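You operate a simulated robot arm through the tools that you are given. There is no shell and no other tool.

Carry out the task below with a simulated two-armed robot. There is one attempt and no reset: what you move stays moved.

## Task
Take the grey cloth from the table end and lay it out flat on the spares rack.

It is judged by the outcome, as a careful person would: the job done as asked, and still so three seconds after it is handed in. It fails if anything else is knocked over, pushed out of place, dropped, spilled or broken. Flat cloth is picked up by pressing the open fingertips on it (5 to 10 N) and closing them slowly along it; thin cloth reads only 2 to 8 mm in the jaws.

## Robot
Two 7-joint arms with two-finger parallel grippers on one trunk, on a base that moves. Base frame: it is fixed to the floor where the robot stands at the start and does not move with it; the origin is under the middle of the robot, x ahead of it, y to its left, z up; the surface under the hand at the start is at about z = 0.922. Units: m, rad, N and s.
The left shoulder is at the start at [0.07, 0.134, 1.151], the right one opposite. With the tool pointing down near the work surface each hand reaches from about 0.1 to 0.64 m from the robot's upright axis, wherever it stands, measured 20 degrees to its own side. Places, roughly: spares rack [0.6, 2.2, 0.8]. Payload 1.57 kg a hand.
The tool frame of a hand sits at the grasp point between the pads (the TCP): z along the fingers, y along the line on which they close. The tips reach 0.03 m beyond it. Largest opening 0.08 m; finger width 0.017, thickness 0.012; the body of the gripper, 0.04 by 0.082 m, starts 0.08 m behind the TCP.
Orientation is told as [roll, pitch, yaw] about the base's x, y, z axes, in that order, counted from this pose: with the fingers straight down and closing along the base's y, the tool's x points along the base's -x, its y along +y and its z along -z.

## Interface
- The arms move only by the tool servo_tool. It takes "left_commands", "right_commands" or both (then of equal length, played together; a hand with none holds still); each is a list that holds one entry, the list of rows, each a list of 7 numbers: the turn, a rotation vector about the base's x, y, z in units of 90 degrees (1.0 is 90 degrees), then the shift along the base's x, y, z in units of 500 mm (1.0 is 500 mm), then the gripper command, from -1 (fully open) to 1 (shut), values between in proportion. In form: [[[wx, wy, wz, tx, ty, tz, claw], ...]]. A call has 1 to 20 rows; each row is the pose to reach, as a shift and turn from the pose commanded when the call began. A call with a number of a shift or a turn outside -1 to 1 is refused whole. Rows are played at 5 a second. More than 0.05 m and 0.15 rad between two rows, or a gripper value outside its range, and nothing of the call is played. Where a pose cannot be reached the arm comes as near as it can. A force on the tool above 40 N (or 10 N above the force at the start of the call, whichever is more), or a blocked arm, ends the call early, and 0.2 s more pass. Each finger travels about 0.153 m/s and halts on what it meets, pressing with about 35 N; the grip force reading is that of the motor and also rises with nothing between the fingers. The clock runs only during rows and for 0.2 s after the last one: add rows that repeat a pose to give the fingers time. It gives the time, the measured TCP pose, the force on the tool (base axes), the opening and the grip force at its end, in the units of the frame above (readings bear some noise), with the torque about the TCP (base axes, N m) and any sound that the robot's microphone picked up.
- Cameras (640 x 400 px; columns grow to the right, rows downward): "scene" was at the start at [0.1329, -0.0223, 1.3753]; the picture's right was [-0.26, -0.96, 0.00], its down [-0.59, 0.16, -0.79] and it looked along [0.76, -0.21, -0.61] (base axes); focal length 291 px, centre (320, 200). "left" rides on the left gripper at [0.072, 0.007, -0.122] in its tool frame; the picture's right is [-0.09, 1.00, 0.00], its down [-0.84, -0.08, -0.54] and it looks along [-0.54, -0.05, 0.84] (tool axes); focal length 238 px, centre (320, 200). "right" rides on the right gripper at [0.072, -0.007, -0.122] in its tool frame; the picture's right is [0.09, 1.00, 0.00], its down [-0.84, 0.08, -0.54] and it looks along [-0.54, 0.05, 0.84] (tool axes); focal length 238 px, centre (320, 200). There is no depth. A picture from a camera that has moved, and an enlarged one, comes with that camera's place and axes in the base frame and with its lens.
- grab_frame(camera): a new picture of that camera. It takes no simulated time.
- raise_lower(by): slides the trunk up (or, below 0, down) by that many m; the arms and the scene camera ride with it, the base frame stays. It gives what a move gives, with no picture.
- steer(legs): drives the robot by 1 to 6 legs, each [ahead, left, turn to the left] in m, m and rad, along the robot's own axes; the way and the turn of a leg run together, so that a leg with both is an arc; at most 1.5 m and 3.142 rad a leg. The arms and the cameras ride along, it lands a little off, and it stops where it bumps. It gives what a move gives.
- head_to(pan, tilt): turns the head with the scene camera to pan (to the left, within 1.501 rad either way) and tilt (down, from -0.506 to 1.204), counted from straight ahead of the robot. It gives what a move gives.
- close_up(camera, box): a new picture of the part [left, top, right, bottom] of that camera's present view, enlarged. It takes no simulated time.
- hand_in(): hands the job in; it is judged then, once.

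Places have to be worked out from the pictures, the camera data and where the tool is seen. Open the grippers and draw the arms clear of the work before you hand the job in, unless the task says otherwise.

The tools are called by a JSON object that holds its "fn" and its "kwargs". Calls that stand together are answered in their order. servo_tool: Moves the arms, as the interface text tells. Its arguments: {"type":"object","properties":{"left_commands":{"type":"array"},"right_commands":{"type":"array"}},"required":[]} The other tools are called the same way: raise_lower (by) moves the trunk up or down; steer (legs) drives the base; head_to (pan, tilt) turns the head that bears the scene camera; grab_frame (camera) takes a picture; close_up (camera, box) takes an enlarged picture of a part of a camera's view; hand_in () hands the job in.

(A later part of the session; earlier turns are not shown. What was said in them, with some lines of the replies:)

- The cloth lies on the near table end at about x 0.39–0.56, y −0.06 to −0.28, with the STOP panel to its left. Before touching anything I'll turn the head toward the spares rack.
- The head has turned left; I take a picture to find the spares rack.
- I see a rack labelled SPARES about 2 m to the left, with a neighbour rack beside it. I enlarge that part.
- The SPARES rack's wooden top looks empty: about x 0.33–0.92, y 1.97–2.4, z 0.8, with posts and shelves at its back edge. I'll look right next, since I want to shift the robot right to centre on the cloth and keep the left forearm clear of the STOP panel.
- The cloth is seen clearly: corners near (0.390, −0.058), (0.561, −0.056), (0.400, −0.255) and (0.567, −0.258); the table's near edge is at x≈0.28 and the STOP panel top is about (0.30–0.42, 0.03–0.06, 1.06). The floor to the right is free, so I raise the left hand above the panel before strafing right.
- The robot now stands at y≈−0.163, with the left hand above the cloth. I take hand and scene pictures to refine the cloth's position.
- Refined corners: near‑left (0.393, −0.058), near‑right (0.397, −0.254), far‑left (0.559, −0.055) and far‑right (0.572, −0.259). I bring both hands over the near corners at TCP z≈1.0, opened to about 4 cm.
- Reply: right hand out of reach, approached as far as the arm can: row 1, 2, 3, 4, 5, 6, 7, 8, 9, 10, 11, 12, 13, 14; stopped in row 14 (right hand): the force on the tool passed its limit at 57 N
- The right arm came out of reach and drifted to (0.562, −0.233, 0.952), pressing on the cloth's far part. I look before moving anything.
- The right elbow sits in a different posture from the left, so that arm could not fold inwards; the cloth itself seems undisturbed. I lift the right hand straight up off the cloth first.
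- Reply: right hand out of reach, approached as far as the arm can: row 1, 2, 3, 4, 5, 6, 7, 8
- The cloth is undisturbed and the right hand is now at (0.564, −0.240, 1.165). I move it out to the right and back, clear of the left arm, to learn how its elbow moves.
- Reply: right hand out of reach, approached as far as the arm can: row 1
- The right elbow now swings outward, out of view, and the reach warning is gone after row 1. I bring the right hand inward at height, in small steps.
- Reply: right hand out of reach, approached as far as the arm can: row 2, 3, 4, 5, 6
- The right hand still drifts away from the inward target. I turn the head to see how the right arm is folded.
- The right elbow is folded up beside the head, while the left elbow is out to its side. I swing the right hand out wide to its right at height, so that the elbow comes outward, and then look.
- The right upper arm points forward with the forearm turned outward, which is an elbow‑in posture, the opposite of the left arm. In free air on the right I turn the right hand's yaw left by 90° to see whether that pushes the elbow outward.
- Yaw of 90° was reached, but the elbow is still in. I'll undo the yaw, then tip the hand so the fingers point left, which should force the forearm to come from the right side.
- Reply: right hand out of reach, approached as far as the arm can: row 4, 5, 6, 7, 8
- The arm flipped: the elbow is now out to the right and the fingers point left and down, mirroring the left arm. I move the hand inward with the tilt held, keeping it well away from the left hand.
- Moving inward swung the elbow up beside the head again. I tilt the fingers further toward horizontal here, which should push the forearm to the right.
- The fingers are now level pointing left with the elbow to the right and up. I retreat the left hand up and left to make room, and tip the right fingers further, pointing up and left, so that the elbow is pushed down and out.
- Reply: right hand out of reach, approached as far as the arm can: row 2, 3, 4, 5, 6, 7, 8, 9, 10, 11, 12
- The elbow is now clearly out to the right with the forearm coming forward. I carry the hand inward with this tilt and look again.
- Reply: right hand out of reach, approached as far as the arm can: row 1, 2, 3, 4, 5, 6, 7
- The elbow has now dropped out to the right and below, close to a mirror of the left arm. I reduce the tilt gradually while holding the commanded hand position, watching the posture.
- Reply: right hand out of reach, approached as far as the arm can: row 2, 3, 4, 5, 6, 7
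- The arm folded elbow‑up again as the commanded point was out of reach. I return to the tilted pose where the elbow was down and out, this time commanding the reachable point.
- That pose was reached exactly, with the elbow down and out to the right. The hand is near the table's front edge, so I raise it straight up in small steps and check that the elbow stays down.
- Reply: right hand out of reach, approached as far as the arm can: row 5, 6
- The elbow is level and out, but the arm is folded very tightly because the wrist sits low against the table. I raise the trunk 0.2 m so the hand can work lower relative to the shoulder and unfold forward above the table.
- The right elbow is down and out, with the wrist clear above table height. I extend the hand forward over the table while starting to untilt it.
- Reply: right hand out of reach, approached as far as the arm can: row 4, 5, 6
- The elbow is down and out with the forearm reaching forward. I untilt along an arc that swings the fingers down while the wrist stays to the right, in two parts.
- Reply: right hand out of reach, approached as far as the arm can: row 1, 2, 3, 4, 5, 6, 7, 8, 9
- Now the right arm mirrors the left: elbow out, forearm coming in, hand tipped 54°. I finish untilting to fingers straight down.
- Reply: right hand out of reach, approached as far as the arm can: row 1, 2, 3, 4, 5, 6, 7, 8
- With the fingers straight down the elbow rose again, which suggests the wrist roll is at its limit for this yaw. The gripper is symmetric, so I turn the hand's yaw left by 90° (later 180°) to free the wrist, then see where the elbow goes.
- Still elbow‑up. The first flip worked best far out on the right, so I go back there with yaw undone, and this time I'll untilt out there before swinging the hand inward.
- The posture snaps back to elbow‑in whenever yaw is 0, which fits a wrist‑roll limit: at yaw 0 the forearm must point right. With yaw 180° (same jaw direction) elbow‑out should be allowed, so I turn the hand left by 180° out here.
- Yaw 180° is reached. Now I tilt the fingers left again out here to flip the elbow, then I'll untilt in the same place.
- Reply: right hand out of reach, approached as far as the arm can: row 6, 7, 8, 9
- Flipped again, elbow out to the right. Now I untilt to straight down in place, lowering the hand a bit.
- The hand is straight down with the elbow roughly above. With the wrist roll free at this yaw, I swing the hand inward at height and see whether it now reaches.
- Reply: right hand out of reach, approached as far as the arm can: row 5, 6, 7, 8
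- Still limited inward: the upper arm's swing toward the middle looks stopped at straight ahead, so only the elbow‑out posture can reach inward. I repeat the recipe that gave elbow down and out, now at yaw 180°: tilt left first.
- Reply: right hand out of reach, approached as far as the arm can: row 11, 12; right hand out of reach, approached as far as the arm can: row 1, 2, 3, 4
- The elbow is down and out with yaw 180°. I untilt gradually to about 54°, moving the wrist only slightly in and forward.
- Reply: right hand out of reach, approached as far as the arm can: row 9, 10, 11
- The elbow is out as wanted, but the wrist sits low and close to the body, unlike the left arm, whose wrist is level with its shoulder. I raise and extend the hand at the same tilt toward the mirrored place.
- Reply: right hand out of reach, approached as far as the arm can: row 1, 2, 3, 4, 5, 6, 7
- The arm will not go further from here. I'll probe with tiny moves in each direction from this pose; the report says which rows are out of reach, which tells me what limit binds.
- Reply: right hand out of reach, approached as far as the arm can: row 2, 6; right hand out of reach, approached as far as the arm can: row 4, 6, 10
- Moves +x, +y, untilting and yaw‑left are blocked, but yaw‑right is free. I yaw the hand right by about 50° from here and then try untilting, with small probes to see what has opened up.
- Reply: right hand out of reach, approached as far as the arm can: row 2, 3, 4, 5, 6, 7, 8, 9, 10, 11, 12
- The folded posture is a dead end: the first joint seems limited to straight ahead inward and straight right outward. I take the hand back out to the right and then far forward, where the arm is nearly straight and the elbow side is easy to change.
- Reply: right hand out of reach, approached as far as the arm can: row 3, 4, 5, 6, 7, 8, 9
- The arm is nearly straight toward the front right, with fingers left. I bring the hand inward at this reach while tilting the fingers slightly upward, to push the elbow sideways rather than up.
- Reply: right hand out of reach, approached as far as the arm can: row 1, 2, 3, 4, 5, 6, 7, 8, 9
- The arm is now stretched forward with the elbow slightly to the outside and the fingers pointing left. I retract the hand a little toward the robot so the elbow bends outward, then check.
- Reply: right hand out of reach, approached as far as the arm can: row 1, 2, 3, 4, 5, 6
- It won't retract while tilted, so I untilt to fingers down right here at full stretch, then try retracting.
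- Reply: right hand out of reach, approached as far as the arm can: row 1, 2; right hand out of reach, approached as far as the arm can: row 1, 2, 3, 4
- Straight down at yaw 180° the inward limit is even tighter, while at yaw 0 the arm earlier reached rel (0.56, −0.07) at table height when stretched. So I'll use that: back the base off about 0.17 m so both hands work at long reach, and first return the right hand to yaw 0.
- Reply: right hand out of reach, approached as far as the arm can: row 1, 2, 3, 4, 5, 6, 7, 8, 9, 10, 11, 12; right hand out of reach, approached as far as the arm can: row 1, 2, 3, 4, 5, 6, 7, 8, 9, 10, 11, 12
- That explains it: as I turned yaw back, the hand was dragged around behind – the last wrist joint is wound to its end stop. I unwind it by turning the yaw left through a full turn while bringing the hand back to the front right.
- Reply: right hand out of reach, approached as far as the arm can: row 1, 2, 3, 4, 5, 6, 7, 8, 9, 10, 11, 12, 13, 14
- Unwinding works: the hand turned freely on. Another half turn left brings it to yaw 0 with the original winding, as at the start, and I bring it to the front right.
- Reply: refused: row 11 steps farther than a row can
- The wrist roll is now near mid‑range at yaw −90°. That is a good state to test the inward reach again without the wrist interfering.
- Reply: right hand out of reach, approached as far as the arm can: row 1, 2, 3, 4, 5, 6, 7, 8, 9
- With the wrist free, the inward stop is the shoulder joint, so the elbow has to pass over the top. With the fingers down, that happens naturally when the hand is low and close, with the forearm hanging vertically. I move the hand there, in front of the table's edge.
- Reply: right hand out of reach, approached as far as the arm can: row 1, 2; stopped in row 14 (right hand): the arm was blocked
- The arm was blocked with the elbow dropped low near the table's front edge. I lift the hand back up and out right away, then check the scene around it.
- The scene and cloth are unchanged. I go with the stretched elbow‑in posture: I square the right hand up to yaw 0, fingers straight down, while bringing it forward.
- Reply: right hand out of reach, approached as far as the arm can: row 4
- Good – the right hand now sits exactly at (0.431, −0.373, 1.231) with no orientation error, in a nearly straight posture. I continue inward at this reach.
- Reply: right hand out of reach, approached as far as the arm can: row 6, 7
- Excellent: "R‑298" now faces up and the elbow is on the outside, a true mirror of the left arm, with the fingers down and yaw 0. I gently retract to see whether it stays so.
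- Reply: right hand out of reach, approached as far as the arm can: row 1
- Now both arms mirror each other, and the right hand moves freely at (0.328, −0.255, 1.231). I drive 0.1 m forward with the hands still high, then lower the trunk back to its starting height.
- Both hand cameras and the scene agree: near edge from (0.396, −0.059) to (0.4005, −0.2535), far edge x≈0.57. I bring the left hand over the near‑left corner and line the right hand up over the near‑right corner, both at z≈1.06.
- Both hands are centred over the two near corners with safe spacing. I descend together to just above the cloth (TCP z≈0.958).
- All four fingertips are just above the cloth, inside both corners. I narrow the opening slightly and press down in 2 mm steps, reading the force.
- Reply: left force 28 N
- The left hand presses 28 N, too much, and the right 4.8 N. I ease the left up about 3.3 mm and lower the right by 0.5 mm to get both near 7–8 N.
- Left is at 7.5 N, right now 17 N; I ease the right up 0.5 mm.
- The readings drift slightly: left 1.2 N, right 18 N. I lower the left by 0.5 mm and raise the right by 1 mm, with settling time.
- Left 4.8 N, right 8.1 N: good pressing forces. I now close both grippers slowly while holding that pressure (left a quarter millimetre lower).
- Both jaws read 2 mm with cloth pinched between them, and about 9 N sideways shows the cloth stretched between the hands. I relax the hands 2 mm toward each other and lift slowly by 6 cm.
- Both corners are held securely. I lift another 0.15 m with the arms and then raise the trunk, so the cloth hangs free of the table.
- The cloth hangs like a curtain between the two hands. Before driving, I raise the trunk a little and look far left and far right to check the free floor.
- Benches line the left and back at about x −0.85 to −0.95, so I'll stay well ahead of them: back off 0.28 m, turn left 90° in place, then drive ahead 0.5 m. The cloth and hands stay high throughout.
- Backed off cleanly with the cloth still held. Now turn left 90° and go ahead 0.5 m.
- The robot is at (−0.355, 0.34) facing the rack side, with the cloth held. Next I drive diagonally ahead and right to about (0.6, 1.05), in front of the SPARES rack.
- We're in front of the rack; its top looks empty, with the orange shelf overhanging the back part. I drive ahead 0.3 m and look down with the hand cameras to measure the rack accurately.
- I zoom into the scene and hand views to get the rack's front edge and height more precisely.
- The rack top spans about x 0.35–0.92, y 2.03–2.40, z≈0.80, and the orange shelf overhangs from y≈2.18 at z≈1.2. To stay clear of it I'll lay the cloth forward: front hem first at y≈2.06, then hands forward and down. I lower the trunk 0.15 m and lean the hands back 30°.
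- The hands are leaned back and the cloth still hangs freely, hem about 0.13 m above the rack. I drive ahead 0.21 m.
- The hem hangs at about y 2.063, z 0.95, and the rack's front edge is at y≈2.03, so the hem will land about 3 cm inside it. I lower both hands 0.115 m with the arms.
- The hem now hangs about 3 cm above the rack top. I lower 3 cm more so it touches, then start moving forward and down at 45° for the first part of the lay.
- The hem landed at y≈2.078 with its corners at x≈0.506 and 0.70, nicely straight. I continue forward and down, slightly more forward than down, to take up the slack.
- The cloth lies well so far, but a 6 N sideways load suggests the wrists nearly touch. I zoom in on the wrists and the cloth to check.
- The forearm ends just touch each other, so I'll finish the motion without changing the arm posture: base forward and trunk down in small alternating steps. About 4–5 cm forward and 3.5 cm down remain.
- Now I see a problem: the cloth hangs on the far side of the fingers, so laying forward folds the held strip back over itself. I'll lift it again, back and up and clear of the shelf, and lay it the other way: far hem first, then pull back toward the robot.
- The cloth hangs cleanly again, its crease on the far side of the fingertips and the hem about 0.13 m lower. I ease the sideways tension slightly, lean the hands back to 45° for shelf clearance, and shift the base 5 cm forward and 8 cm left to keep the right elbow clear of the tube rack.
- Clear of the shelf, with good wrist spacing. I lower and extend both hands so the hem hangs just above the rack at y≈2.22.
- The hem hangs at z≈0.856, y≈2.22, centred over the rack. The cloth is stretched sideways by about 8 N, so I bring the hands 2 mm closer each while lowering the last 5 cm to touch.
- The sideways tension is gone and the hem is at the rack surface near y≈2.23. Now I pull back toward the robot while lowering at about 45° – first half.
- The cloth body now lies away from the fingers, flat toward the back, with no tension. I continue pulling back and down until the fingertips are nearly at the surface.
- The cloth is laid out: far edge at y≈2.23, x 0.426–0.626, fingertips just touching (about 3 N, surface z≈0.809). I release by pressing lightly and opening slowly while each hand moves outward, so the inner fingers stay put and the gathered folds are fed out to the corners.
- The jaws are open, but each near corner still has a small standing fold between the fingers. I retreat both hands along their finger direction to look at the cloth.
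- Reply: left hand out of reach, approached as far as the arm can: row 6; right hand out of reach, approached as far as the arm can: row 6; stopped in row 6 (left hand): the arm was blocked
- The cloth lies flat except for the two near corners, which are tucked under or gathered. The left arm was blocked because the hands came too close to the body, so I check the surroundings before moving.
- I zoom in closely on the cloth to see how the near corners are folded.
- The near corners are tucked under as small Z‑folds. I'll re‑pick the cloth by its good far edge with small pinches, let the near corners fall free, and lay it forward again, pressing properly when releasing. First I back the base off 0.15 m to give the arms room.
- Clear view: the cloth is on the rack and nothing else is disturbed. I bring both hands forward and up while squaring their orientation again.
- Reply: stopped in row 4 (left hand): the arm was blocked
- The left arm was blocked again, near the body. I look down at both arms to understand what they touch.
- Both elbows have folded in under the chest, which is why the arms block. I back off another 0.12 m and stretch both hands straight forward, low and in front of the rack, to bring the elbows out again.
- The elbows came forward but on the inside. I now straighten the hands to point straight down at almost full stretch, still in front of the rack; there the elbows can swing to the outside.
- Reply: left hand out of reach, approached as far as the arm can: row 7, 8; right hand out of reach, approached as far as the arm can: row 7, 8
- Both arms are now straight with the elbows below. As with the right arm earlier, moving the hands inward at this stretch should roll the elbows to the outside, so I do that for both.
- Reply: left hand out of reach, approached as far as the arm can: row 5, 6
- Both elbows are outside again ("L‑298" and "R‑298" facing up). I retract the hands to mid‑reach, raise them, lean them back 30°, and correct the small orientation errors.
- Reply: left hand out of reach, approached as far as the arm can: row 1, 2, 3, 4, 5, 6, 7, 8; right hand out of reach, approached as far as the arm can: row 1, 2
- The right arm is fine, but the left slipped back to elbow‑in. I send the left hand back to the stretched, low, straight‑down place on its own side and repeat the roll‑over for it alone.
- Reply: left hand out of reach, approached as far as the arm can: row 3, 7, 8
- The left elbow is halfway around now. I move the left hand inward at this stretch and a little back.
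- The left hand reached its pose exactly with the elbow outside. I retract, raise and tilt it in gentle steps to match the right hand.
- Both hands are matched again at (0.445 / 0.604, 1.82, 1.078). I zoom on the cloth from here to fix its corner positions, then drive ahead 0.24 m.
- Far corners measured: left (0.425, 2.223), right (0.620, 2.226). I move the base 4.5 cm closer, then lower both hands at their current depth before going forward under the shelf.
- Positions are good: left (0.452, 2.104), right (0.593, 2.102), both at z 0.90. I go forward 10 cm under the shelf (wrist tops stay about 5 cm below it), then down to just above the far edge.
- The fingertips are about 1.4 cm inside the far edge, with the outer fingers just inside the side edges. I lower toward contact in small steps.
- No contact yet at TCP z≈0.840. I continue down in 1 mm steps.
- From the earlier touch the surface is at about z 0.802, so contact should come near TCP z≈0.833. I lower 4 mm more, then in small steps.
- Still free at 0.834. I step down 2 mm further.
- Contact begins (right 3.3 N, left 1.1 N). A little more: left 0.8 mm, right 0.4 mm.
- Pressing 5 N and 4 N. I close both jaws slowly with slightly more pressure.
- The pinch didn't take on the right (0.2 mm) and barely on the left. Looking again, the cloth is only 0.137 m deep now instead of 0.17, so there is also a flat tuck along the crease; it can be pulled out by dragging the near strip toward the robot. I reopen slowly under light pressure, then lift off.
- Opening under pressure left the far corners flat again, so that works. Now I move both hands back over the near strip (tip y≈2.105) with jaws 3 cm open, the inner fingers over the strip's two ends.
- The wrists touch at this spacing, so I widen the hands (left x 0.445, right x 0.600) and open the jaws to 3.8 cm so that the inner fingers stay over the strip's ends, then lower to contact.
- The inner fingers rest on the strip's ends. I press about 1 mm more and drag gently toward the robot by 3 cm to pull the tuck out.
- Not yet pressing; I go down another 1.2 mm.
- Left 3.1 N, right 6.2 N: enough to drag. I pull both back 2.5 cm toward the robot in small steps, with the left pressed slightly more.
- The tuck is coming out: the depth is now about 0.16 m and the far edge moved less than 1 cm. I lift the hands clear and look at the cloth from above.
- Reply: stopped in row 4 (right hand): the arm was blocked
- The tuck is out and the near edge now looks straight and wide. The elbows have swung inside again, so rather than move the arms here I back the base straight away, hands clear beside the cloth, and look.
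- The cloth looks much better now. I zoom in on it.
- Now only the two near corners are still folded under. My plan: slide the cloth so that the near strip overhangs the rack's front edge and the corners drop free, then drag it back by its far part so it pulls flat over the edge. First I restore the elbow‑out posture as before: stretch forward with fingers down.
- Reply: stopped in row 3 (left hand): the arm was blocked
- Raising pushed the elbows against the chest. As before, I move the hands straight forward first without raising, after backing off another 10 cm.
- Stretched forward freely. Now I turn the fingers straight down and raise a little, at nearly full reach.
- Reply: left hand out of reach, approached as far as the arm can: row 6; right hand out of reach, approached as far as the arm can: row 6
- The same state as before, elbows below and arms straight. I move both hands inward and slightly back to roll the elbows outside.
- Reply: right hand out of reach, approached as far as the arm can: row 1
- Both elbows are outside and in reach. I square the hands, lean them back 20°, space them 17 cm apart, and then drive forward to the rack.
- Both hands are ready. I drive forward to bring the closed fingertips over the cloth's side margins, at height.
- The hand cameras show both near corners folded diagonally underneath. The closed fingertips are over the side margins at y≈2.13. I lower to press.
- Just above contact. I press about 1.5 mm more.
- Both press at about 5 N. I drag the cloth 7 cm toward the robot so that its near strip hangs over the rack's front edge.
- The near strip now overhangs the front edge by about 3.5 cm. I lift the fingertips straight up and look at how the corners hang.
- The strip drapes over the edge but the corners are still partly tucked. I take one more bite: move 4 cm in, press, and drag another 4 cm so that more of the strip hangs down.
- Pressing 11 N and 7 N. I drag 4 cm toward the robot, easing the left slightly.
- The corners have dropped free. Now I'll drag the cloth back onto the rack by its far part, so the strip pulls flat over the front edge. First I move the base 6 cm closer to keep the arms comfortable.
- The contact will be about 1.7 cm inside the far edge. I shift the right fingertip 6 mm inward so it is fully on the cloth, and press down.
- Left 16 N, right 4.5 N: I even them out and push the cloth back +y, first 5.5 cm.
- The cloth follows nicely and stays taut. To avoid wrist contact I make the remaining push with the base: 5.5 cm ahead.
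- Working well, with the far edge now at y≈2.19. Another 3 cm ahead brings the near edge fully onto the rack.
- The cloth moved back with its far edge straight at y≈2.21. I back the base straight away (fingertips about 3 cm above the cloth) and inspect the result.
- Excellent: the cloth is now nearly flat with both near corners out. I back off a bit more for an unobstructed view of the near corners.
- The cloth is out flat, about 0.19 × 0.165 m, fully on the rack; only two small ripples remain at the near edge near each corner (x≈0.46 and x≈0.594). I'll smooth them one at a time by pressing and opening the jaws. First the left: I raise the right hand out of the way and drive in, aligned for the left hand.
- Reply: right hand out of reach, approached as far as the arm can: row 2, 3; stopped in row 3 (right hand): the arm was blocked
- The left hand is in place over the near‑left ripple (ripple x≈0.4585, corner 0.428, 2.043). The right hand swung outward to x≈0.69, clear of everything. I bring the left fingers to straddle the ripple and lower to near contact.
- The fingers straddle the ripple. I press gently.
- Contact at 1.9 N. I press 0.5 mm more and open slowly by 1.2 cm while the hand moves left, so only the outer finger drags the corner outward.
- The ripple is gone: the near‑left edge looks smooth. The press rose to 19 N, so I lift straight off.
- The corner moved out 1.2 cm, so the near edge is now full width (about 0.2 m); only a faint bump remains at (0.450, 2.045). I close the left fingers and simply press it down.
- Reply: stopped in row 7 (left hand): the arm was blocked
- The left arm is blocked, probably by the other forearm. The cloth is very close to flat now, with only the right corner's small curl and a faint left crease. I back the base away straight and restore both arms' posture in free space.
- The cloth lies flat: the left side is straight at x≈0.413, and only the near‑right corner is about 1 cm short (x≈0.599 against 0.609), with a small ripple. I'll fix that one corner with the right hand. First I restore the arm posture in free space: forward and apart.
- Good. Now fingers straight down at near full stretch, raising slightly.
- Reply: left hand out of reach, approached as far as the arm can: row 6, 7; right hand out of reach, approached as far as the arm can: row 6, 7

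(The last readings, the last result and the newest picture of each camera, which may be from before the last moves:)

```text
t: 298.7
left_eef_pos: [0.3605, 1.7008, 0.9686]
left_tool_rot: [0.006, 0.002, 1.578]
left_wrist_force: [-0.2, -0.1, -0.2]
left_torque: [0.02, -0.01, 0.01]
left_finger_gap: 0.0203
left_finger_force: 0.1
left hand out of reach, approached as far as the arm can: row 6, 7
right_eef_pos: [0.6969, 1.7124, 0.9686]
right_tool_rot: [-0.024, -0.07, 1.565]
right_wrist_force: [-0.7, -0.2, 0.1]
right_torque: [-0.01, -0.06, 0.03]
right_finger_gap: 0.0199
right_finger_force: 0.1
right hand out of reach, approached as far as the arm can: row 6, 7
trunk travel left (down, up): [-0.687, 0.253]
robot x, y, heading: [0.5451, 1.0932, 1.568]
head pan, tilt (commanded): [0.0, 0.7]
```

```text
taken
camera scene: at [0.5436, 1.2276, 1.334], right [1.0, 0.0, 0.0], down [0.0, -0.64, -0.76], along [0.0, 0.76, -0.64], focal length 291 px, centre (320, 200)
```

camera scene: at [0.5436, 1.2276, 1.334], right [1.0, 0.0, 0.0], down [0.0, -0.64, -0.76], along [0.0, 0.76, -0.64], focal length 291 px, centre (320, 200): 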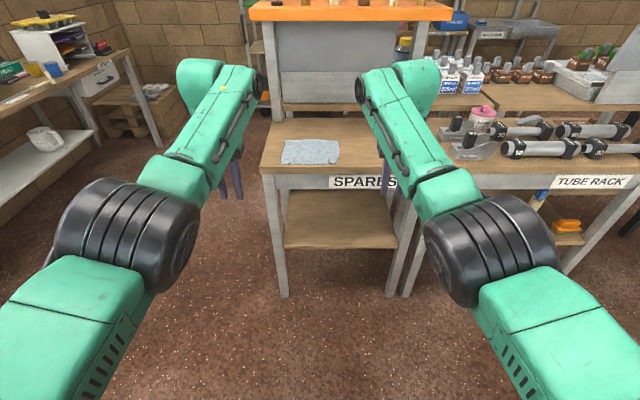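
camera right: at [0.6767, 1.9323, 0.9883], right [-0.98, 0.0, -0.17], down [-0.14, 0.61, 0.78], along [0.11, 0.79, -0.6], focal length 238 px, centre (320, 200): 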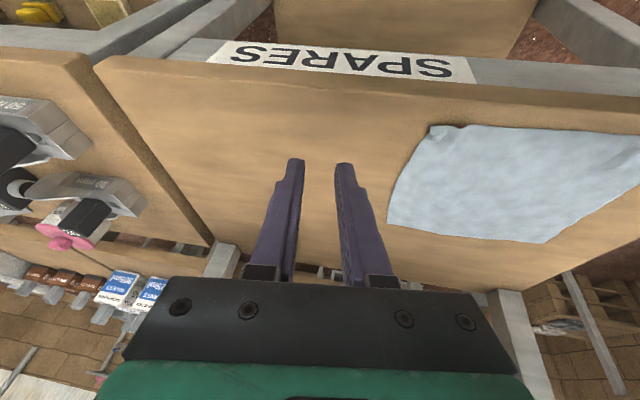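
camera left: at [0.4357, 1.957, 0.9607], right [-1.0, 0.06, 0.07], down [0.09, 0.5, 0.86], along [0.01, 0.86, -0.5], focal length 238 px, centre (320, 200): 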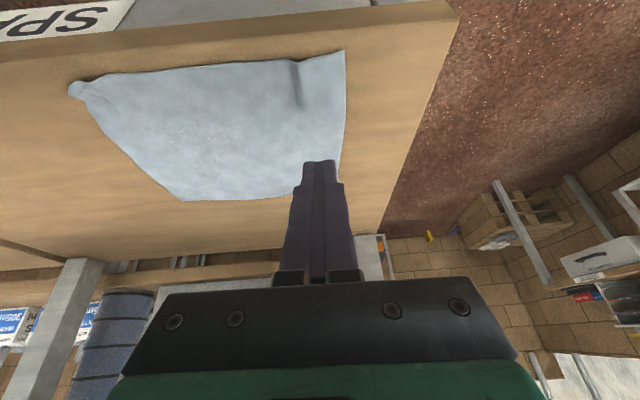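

Same intermediate state as before. I roll both elbows outside by moving the hands inward and slightly back.

{"fn": "servo_tool", "kwargs": {"left_commands": [[[0, 0, 0, 0.03, -0.01, -0.01, 0.5], [0, 0, 0, 0.06, -0.02, -0.02, 0.5], [0, 0, 0, 0.09, -0.03, -0.03, 0.5], [0, 0, 0, 0.11, -0.05, -0.04, 0.5], [0, 0, 0, 0.12, -0.08, -0.04, 0.5], [0, 0, 0, 0.12, -0.11, -0.04, 0.5], [0, 0, 0, 0.12, -0.11, -0.04, 0.5]]], "right_commands": [[[-0.007, 0.003, 0, -0.03, -0.01, -0.01, 0.5], [-0.015, 0.005, 0, -0.06, -0.02, -0.02, 0.5], [-0.022, 0.008, 0, -0.09, -0.03, -0.03, 0.5], [-0.03, 0.01, 0, -0.11, -0.05, -0.04, 0.5], [-0.037, 0.013, 0, -0.12, -0.08, -0.04, 0.5], [-0.045, 0.015, 0, -0.12, -0.11, -0.04, 0.5], [-0.045, 0.015, 0, -0.12, -0.11, -0.04, 0.5]]]}}

{"fn": "grab_frame", "kwargs": {"camera": "scene"}}

```text
t: 300.3
left_eef_pos: [0.4211, 1.6629, 0.9474]
left_tool_rot: [0.008, 0.001, 1.575]
left_wrist_force: [1.1, 0.5, -0.7]
left_torque: [-0.02, 0.02, 0.02]
left_finger_gap: 0.0198
left_finger_force: 0.0
left hand out of reach, approached as far as the arm can: row 6, 7
right_eef_pos: [0.6362, 1.6626, 0.9469]
right_tool_rot: [0.001, 0.001, 1.563]
right_wrist_force: [0.5, -0.1, -0.9]
right_torque: [0.01, 0.01, -0.03]
right_finger_gap: 0.02
right_finger_force: 0.0
right hand out of reach, approached as far as the arm can: row 6, 7
trunk travel left (down, up): [-0.687, 0.253]
robot x, y, heading: [0.5444, 1.0943, 1.567]
head pan, tilt (commanded): [0.0, 0.7]
```

```text
taken
camera scene: at [0.5449, 1.2279, 1.334], right [1.0, 0.0, 0.0], down [0.0, -0.64, -0.76], along [0.0, 0.76, -0.64], focal length 291 px, centre (320, 200)
```

scene: 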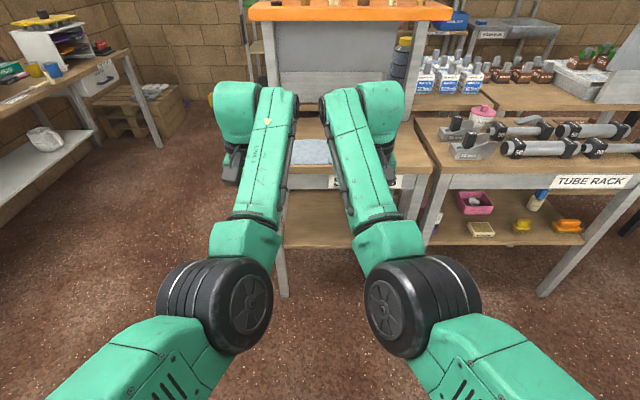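

This time they rolled inside. I repeat with more stretch: out to full reach first, then inward at constant depth before retracting.

{"fn": "servo_tool", "kwargs": {"left_commands": [[[0, 0, 0, -0.03, 0.035, 0.012, 0.5], [0, 0, 0, -0.06, 0.07, 0.024, 0.5], [0, 0, 0, -0.09, 0.105, 0.036, 0.5], [0, 0, 0, -0.1, 0.14, 0.045, 0.5], [0, 0, 0, -0.1, 0.15, 0.045, 0.5], [0, 0, 0, -0.1, 0.15, 0.045, 0.5]]], "right_commands": [[[0, 0, 0, 0.03, 0.035, 0.012, 0.5], [0, 0, 0, 0.06, 0.07, 0.024, 0.5], [0, 0, 0, 0.09, 0.105, 0.036, 0.5], [0, 0, 0, 0.11, 0.14, 0.045, 0.5], [0, 0, 0, 0.12, 0.15, 0.045, 0.5], [0, 0, 0, 0.12, 0.15, 0.045, 0.5]]]}}

{"fn": "servo_tool", "kwargs": {"left_commands": [[[0, 0, 0, 0.03, 0, 0, 0.5], [0, 0, 0, 0.06, 0, 0, 0.5], [0, 0, 0, 0.09, 0, 0, 0.5], [0, 0, 0, 0.12, 0, 0, 0.5], [0, 0, 0, 0.15, 0, 0, 0.5], [0, 0, 0, 0.15, 0, 0, 0.5]]], "right_commands": [[[0, 0, 0, -0.03, 0, 0, 0.5], [0, 0, 0, -0.06, 0, 0, 0.5], [0, 0, 0, -0.09, 0, 0, 0.5], [0, 0, 0, -0.12, 0, 0, 0.5], [0, 0, 0, -0.15, 0, 0, 0.5], [0, 0, 0, -0.15, 0, 0, 0.5]]]}}

{"fn": "grab_frame", "kwargs": {"camera": "scene"}}

```text
t: 301.7
left_eef_pos: [0.3778, 1.6982, 0.9583]
left_tool_rot: [0.005, 0.0, 1.576]
left_wrist_force: [0.7, -0.1, 0.5]
left_torque: [0.01, 0.06, -0.04]
left_finger_gap: 0.0201
left_finger_force: 0.2
left hand out of reach, approached as far as the arm can: row 3, 4, 5, 6
right_eef_pos: [0.6902, 1.6958, 0.9672]
right_tool_rot: [0.001, 0.0, 1.565]
right_wrist_force: [0.1, 0.4, 0.5]
right_torque: [-0.01, -0.02, 0.01]
right_finger_gap: 0.0201
right_finger_force: 0.1
right hand out of reach, approached as far as the arm can: row 2, 3, 4, 5, 6
trunk travel left (down, up): [-0.687, 0.253]
robot x, y, heading: [0.5431, 1.0913, 1.571]
head pan, tilt (commanded): [0.0, 0.7]
```

```text
t: 303.1
left_eef_pos: [0.4531, 1.6965, 0.9585]
left_tool_rot: [0.003, 0.001, 1.576]
left_wrist_force: [-1.0, 0.0, 0.3]
left_torque: [0.01, 0.01, 0.02]
left_finger_gap: 0.0199
left_finger_force: 0.0
right_eef_pos: [0.6173, 1.6921, 0.9668]
right_tool_rot: [-0.001, 0.001, 1.566]
right_wrist_force: [-0.4, 0.0, -0.7]
right_torque: [0.03, -0.02, -0.01]
right_finger_gap: 0.02
right_finger_force: 0.0
right hand out of reach, approached as far as the arm can: row 5, 6
trunk travel left (down, up): [-0.687, 0.253]
robot x, y, heading: [0.5437, 1.0895, 1.568]
head pan, tilt (commanded): [0.0, 0.7]
```

```text
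taken
camera scene: at [0.5442, 1.2277, 1.334], right [1.0, 0.0, 0.0], down [0.0, -0.64, -0.76], along [0.0, 0.76, -0.64], focal length 291 px, centre (320, 200)
```

scene: 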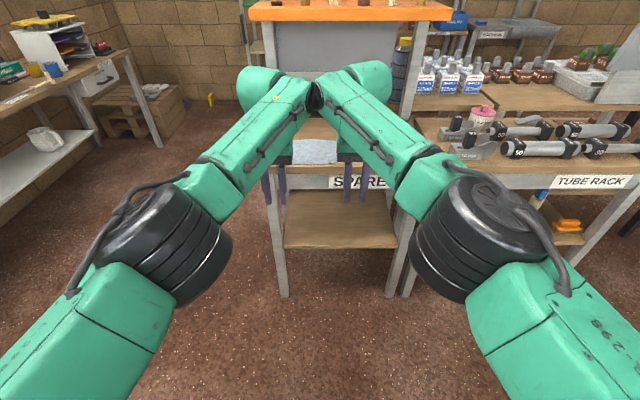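

Both elbows are outside again. I retract both hands with a 20° lean, the left one a bit higher and further left so it stays out of the way.

{"fn": "servo_tool", "kwargs": {"left_commands": [[[0.03, 0, 0, -0.005, -0.03, 0.01, 0.5], [0.06, 0, 0, -0.01, -0.06, 0.02, 0.5], [0.095, 0, 0, -0.02, -0.09, 0.03, 0.5], [0.13, 0, 0, -0.03, -0.12, 0.045, 0.5], [0.16, 0, 0, -0.04, -0.15, 0.06, 0.5], [0.19, 0, 0, -0.05, -0.18, 0.08, 0.5], [0.222, 0, 0, -0.06, -0.2, 0.1, 0.5], [0.222, 0, 0, -0.06, -0.2, 0.1, 0.5]]], "right_commands": [[[0.03, 0, 0, 0, -0.03, -0.005, 0.65], [0.06, 0, 0, 0, -0.06, -0.01, 0.65], [0.095, 0, 0, 0, -0.09, -0.015, 0.65], [0.13, 0, 0, 0, -0.12, -0.02, 0.65], [0.16, 0, 0, 0, -0.15, -0.03, 0.65], [0.19, 0, 0, 0, -0.18, -0.04, 0.65], [0.222, 0, 0, 0, -0.2, -0.04, 0.65], [0.222, 0, 0, 0, -0.2, -0.04, 0.65]]]}}

{"fn": "grab_frame", "kwargs": {"camera": "scene"}}

```text
t: 304.9
left_eef_pos: [0.4233, 1.5943, 1.0075]
left_tool_rot: [0.004, -0.348, 1.577]
left_wrist_force: [-0.5, 0.0, 0.0]
left_torque: [0.03, 0.0, -0.01]
left_finger_gap: 0.0202
left_finger_force: 0.1
right_eef_pos: [0.6193, 1.5916, 0.9467]
right_tool_rot: [0.001, -0.348, 1.563]
right_wrist_force: [-0.3, 0.3, -0.5]
right_torque: [0.01, -0.02, 0.01]
right_finger_gap: 0.014
right_finger_force: 0.1
right hand out of reach, approached as far as the arm can: row 1
trunk travel left (down, up): [-0.687, 0.253]
robot x, y, heading: [0.5425, 1.0933, 1.57]
head pan, tilt (commanded): [0.0, 0.7]
```

```text
taken
camera scene: at [0.5443, 1.228, 1.334], right [1.0, 0.0, 0.0], down [0.0, -0.64, -0.76], along [0.0, 0.76, -0.64], focal length 291 px, centre (320, 200)
```

scene: 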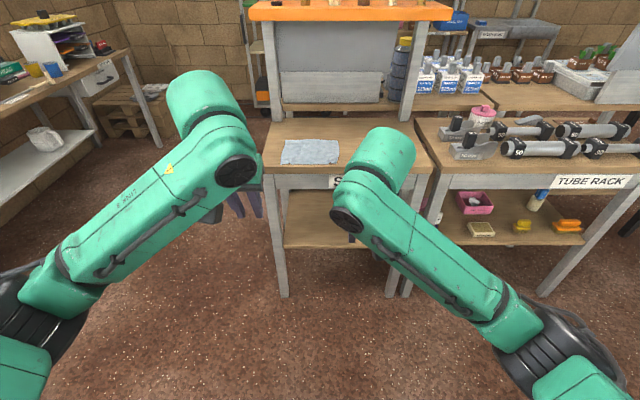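

Now I drive in, aligned so the right hand comes over the near‑right corner.

{"fn": "steer", "kwargs": {"legs": [[0.44, 0.036, 0]]}}

{"fn": "grab_frame", "kwargs": {"camera": "right"}}

{"fn": "grab_frame", "kwargs": {"camera": "scene"}}

```text
t: 307.6
left_eef_pos: [0.3824, 2.0351, 1.0086]
left_tool_rot: [0.003, -0.348, 1.586]
left_wrist_force: [-0.6, 0.0, -1.2]
left_torque: [0.0, 0.0, -0.01]
left_finger_gap: 0.0199
left_finger_force: 0.1
right_eef_pos: [0.5767, 2.0327, 0.9468]
right_tool_rot: [0.001, -0.348, 1.574]
right_wrist_force: [0.1, 0.4, -0.7]
right_torque: [-0.01, -0.03, 0.0]
right_finger_gap: 0.0141
right_finger_force: 0.1
trunk travel left (down, up): [-0.687, 0.253]
robot x, y, heading: [0.5051, 1.5311, 1.575]
head pan, tilt (commanded): [0.0, 0.7]
```

```text
taken
camera right: at [0.5849, 1.9241, 1.037], right [-1.0, -0.09, -0.03], down [-0.08, 0.6, 0.8], along [-0.05, 0.79, -0.6], focal length 238 px, centre (320, 200)
```

right: 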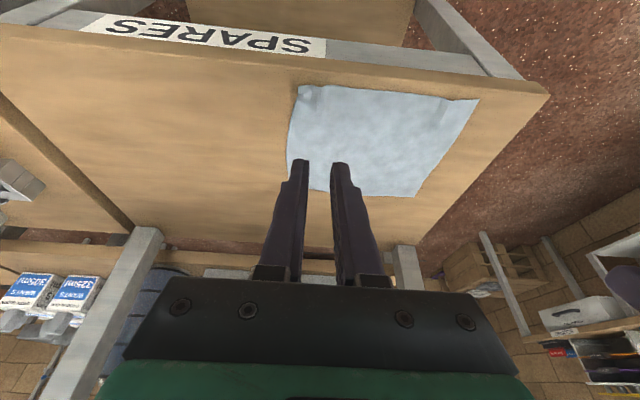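

```text
taken
camera scene: at [0.506, 1.6686, 1.3341], right [1.0, 0.01, 0.0], down [0.0, -0.64, -0.77], along [-0.01, 0.76, -0.64], focal length 291 px, centre (320, 200)
```

scene: 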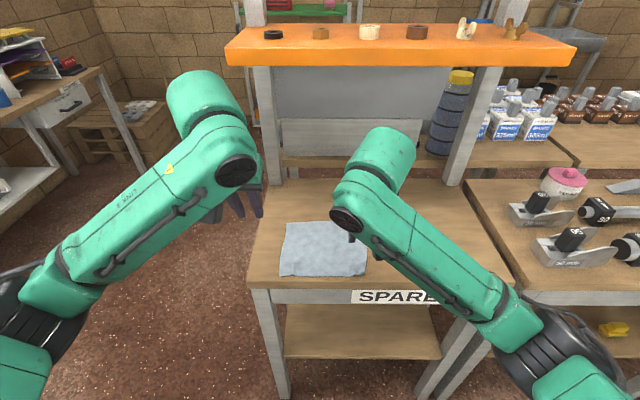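

The whole cloth is visible from the right hand camera. I zoom in on the near‑right corner.

{"fn": "close_up", "kwargs": {"camera": "right", "box": [270, 65, 490, 205]}}

{"fn": "close_up", "kwargs": {"camera": "scene", "box": [265, 205, 385, 290]}}

```text
2.86 times, centred on (380, 135) of right
camera zoom: at [0.5849, 1.9241, 1.037], right [-1.0, -0.09, -0.03], down [-0.08, 0.6, 0.8], along [-0.05, 0.79, -0.6], focal length 681 px, centre (149, 386)
```

zoom: 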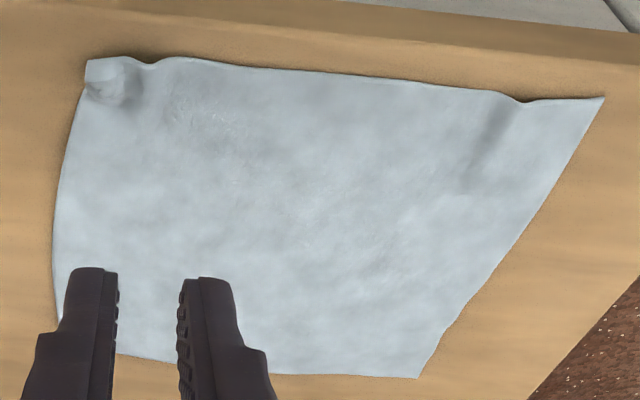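

```text
4.71 times, centred on (325, 248) of scene
camera zoom: at [0.506, 1.6686, 1.3341], right [1.0, 0.01, 0.0], down [0.0, -0.64, -0.77], along [-0.01, 0.76, -0.64], focal length 1367 px, centre (296, -24)
```

zoom: 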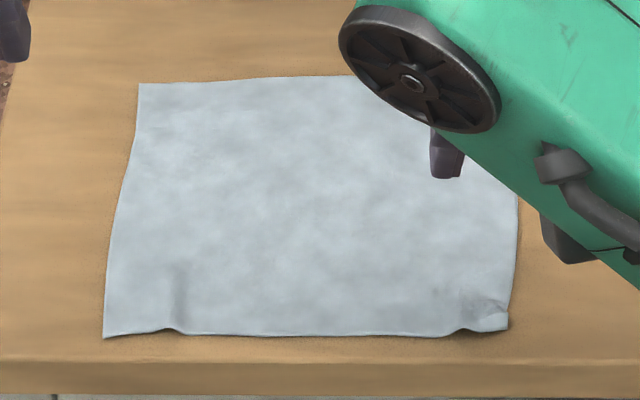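

The cloth is flat apart from the last 2 cm of the near‑right corner, where there is a small bump at (0.595, 2.053) beside a ripple at x≈0.582. I bring the right fingers over it, straddling the ripple, and lower.

{"fn": "servo_tool", "kwargs": {"right_commands": [[[0, 0, 0, 0.004, 0.012, -0.04, 0.72], [0, 0, 0, 0.008, 0.024, -0.09, 0.72], [0, 0, 0, 0.012, 0.036, -0.14, 0.72], [0, 0, 0, 0.012, 0.036, -0.19, 0.72], [0, 0, 0, 0.012, 0.036, -0.212, 0.72], [0, 0, 0, 0.012, 0.036, -0.212, 0.72]]]}}

{"fn": "close_up", "kwargs": {"camera": "right", "box": [220, 80, 480, 260]}}

```text
t: 308.9
left_eef_pos: [0.3821, 2.0349, 1.0091]
left_tool_rot: [0.004, -0.348, 1.587]
left_wrist_force: [0.5, 0.3, -0.8]
left_torque: [-0.01, 0.01, -0.01]
left_finger_gap: 0.02
left_finger_force: 0.2
right_eef_pos: [0.5822, 2.0518, 0.8425]
right_tool_rot: [0.001, -0.348, 1.575]
right_wrist_force: [0.3, -0.7, 0.2]
right_torque: [0.02, -0.03, -0.01]
right_finger_gap: 0.0114
right_finger_force: 0.2
trunk travel left (down, up): [-0.687, 0.253]
robot x, y, heading: [0.5019, 1.5317, 1.577]
head pan, tilt (commanded): [0.0, 0.7]
```

```text
2.22 times, centred on (350, 170) of right
camera zoom: at [0.5911, 1.9426, 0.9308], right [-1.0, -0.09, -0.03], down [-0.08, 0.6, 0.8], along [-0.05, 0.79, -0.61], focal length 530 px, centre (253, 267)
```

zoom: 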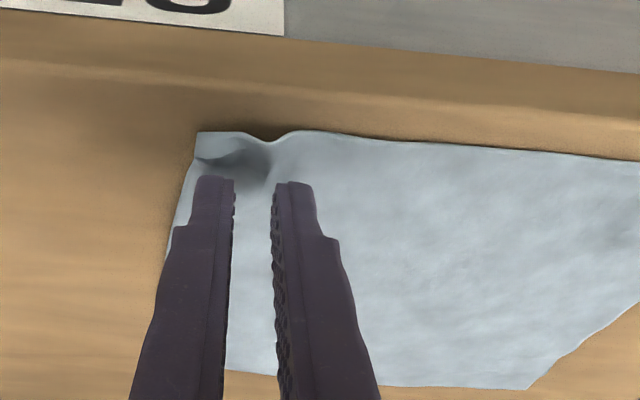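

Clear view: the corner is only slightly curled. I shift 6 mm toward the edge and press gently on it.

{"fn": "servo_tool", "kwargs": {"right_commands": [[[0, 0, 0, 0, -0.012, -0.004, 0.72], [0, 0, 0, 0, -0.012, -0.012, 0.72], [0, 0, 0, 0, -0.012, -0.018, 0.72], [0, 0, 0, 0, -0.012, -0.02, 0.72], [0, 0, 0, 0, -0.012, -0.02, 0.72]]]}}

```text
t: 310.1
left_eef_pos: [0.3814, 2.0347, 1.0095]
left_tool_rot: [0.002, -0.348, 1.587]
left_wrist_force: [-0.3, -0.1, -1.0]
left_torque: [0.01, -0.01, 0.0]
left_finger_gap: 0.0201
left_finger_force: 0.0
right_eef_pos: [0.5841, 2.0446, 0.8337]
right_tool_rot: [0.003, -0.352, 1.574]
right_wrist_force: [0.7, 1.5, 8.3]
right_torque: [0.08, -0.1, 0.02]
right_finger_gap: 0.0116
right_finger_force: 0.6
trunk travel left (down, up): [-0.687, 0.253]
robot x, y, heading: [0.507, 1.5319, 1.575]
head pan, tilt (commanded): [0.0, 0.7]
```

Pressing 8 N. I open slowly by 1.2 cm while moving right, so the outer finger drags the corner outward and the inner finger holds.

{"fn": "servo_tool", "kwargs": {"right_commands": [[[0, 0, 0, 0.002, 0, 0.0003, 0.67], [0, 0, 0, 0.004, 0, 0.0003, 0.62], [0, 0, 0, 0.006, 0, 0.0003, 0.57], [0, 0, 0, 0.008, 0, 0.0003, 0.52], [0, 0, 0, 0.01, 0, 0.0003, 0.46], [0, 0, 0, 0.012, 0, 0.0003, 0.41], [0, 0, 0, 0.012, 0, 0.0003, 0.41], [0, 0, 0, 0.012, 0, 0.006, 0.41], [0, 0, 0, 0.012, 0, 0.02, 0.41], [0, 0, 0, 0.012, 0, 0.05, 0.41], [0, 0, 0, 0.012, 0, 0.05, 0.41]]]}}

{"fn": "close_up", "kwargs": {"camera": "right", "box": [220, 80, 480, 260]}}

```text
t: 312.6
left_eef_pos: [0.3813, 2.0351, 1.0083]
left_tool_rot: [0.002, -0.348, 1.587]
left_wrist_force: [0.6, 0.3, 0.6]
left_torque: [0.01, -0.01, 0.01]
left_finger_gap: 0.0202
left_finger_force: 0.1
right_eef_pos: [0.5884, 2.0466, 0.8551]
right_tool_rot: [0.003, -0.349, 1.573]
right_wrist_force: [-0.6, -0.4, 0.1]
right_torque: [0.03, 0.02, 0.0]
right_finger_gap: 0.0237
right_finger_force: 0.0
trunk travel left (down, up): [-0.687, 0.253]
robot x, y, heading: [0.5046, 1.5326, 1.575]
head pan, tilt (commanded): [0.0, 0.7]
```

```text
2.22 times, centred on (350, 170) of right
camera zoom: at [0.5971, 1.937, 0.9446], right [-1.0, -0.09, -0.03], down [-0.08, 0.6, 0.8], along [-0.05, 0.79, -0.61], focal length 530 px, centre (253, 267)
```

zoom: 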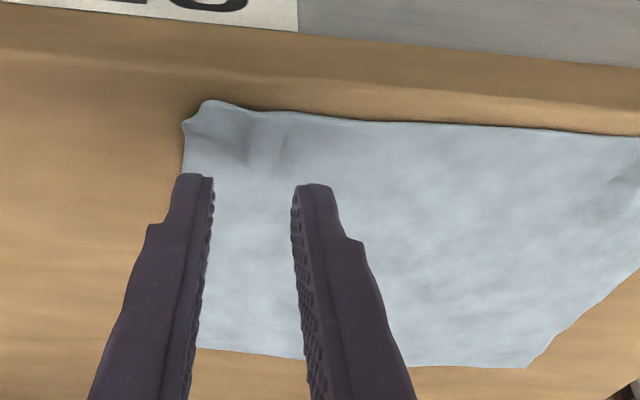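

The ripple has been pulled out; only a tiny curl at the very corner tip remains. I raise the hand slightly and back away to view the result.

{"fn": "servo_tool", "kwargs": {"right_commands": [[[0, 0, 0, 0, 0, 0.02, 0.41], [0, 0, 0, 0, 0, 0.04, 0.41], [0, 0, 0, 0, 0, 0.04, 0.41]]]}}

{"fn": "steer", "kwargs": {"legs": [[-0.35, 0, 0]]}}

{"fn": "grab_frame", "kwargs": {"camera": "scene"}}

{"fn": "close_up", "kwargs": {"camera": "scene", "box": [270, 135, 390, 210]}}

```text
t: 313.4
left_eef_pos: [0.382, 2.0349, 1.0092]
left_tool_rot: [0.004, -0.347, 1.588]
left_wrist_force: [-0.2, 0.1, -0.4]
left_torque: [0.0, -0.01, 0.01]
left_finger_gap: 0.02
left_finger_force: 0.0
right_eef_pos: [0.5874, 2.0468, 0.8762]
right_tool_rot: [0.002, -0.348, 1.573]
right_wrist_force: [1.3, 0.1, 0.4]
right_torque: [-0.01, -0.01, -0.03]
right_finger_gap: 0.0236
right_finger_force: 0.0
trunk travel left (down, up): [-0.687, 0.253]
robot x, y, heading: [0.5096, 1.5331, 1.579]
head pan, tilt (commanded): [0.0, 0.7]
```

```text
t: 315.6
left_eef_pos: [0.3844, 1.6924, 1.0076]
left_tool_rot: [0.004, -0.347, 1.586]
left_wrist_force: [0.8, -0.6, 0.7]
left_torque: [0.0, 0.01, 0.01]
left_finger_gap: 0.0201
left_finger_force: 0.0
right_eef_pos: [0.5909, 1.7031, 0.8755]
right_tool_rot: [0.001, -0.348, 1.574]
right_wrist_force: [0.8, -0.8, 0.4]
right_torque: [0.0, 0.02, 0.01]
right_finger_gap: 0.0235
right_finger_force: 0.0
trunk travel left (down, up): [-0.687, 0.253]
robot x, y, heading: [0.5098, 1.1908, 1.578]
head pan, tilt (commanded): [0.0, 0.7]
```

```text
taken
camera scene: at [0.5083, 1.3258, 1.334], right [1.0, 0.01, 0.0], down [0.0, -0.64, -0.76], along [-0.01, 0.76, -0.64], focal length 291 px, centre (320, 200)
```

scene: 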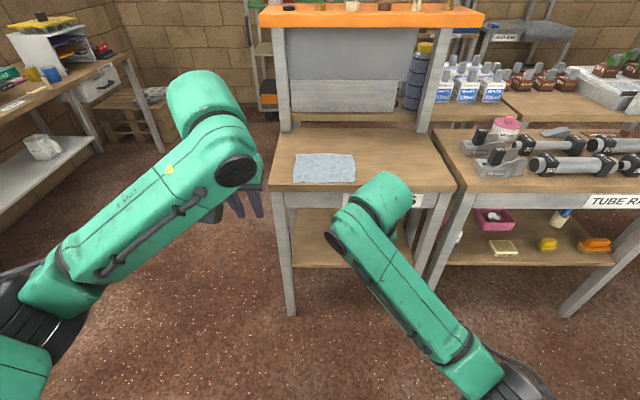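

```text
5.33 times, centred on (330, 172) of scene
camera zoom: at [0.5083, 1.3258, 1.334], right [1.0, 0.01, 0.0], down [0.0, -0.64, -0.76], along [-0.01, 0.76, -0.64], focal length 1550 px, centre (267, 347)
```

zoom: 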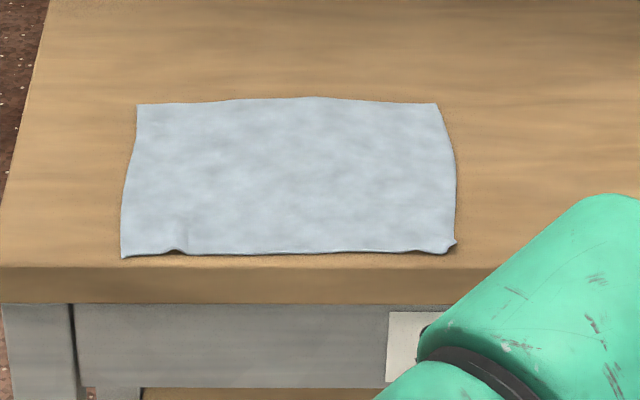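

The cloth now lies out flat on the spares rack, full size and about square, roughly 1 cm inside the front edge, with only a trace of a ripple. I open both grippers fully and back a little further away.

{"fn": "servo_tool", "kwargs": {"left_commands": [[[0, 0, 0, 0, 0, 0, -0.5], [0, 0, 0, 0, 0, 0, -1], [0, 0, 0, 0, 0, 0, -1]]], "right_commands": [[[0, 0, 0, 0, 0, 0, -0.5], [0, 0, 0, 0, 0, 0, -1], [0, 0, 0, 0, 0, 0, -1]]]}}

{"fn": "steer", "kwargs": {"legs": [[-0.2, 0, 0]]}}

{"fn": "head_to", "kwargs": {"pan": -0.05, "tilt": 0.5}}

{"fn": "grab_frame", "kwargs": {"camera": "scene"}}

{"fn": "close_up", "kwargs": {"camera": "scene", "box": [250, 100, 450, 225]}}

```text
t: 316.4
left_eef_pos: [0.3851, 1.6922, 1.0091]
left_tool_rot: [0.004, -0.347, 1.584]
left_wrist_force: [-0.9, 1.0, -1.1]
left_torque: [0.03, -0.01, -0.02]
left_finger_gap: 0.08
left_finger_force: 0.1
right_eef_pos: [0.5914, 1.7025, 0.8767]
right_tool_rot: [0.001, -0.349, 1.573]
right_wrist_force: [0.1, 0.1, 0.6]
right_torque: [-0.02, -0.02, 0.01]
right_finger_gap: 0.08
right_finger_force: 0.1
trunk travel left (down, up): [-0.687, 0.253]
robot x, y, heading: [0.5103, 1.1924, 1.572]
head pan, tilt (commanded): [0.0, 0.7]
```

```text
t: 318.0
left_eef_pos: [0.3838, 1.4921, 1.0079]
left_tool_rot: [0.004, -0.347, 1.587]
left_wrist_force: [-1.4, 0.6, -0.6]
left_torque: [-0.01, 0.02, -0.02]
left_finger_gap: 0.08
left_finger_force: 0.1
right_eef_pos: [0.5912, 1.504, 0.8758]
right_tool_rot: [0.001, -0.349, 1.576]
right_wrist_force: [0.5, -0.2, -0.6]
right_torque: [-0.04, -0.01, -0.02]
right_finger_gap: 0.0802
right_finger_force: 0.1
trunk travel left (down, up): [-0.687, 0.253]
robot x, y, heading: [0.5039, 0.9925, 1.577]
head pan, tilt (commanded): [0.0, 0.7]
```

```text
t: 318.7
left_eef_pos: [0.3857, 1.4922, 1.0087]
left_tool_rot: [0.004, -0.348, 1.588]
left_wrist_force: [-0.2, 0.4, 0.4]
left_torque: [0.04, 0.02, 0.0]
left_finger_gap: 0.08
left_finger_force: 0.0
right_eef_pos: [0.5909, 1.5034, 0.8761]
right_tool_rot: [0.001, -0.35, 1.576]
right_wrist_force: [-0.3, -0.2, -0.3]
right_torque: [0.0, 0.01, -0.01]
right_finger_gap: 0.0799
right_finger_force: 0.1
trunk travel left (down, up): [-0.687, 0.253]
robot x, y, heading: [0.5119, 0.9905, 1.58]
head pan, tilt (commanded): [-0.051, 0.499]
```

```text
taken
camera scene: at [0.5142, 1.1322, 1.3518], right [1.0, -0.04, 0.0], down [-0.02, -0.48, -0.88], along [0.04, 0.88, -0.48], focal length 291 px, centre (320, 200)
```

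scene: 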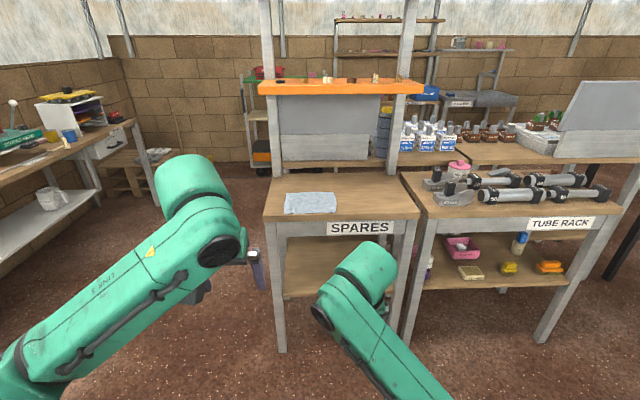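

```text
3.20 times, centred on (350, 162) of scene
camera zoom: at [0.5142, 1.1322, 1.3518], right [1.0, -0.04, 0.0], down [-0.02, -0.48, -0.88], along [0.04, 0.88, -0.48], focal length 930 px, centre (224, 320)
```

zoom: 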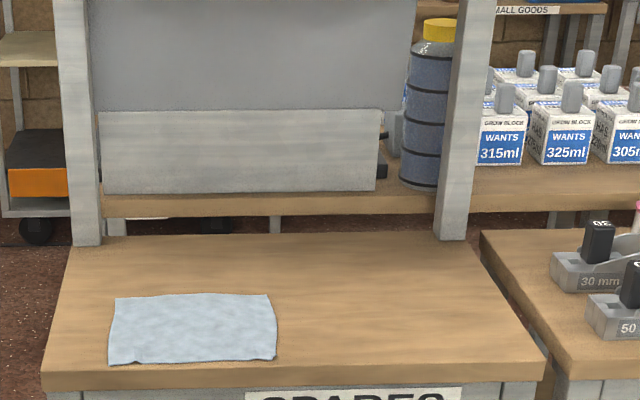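

The grey cloth lies flat and fully on the spares rack, everything around it is in its place, and the grippers are open and well clear. I hand the job in.

{"fn": "hand_in", "kwargs": {}}

```text
The job is handed in.
```

The grey cloth is laid out flat on the spares rack, and the job is handed in.

- **Cloth:** It lies fully on the rack top, about 0.2 by 0.17 m, with its near edge roughly 1 cm inside the front edge. A faint ripple remains near the near-left corner, and the tip of the near-right corner has a tiny curl.
- **How it went:** The first two attempts left folds: the first put the held strip back over itself, the second left a tuck and folded corners. I pulled these out by sliding the cloth over the front edge and back, then smoothing the corners.
- **Surroundings:** I saw nothing knocked over or moved on the racks. The arms jammed a few times while I was getting them into a workable posture. The first jam, near the table's front edge, may have touched it, though the table looked unchanged in pictures taken afterwards. I did not look at the table again after leaving it.
- **Robot:** Both grippers are open, and the hands are more than 0.4 m back from the rack.
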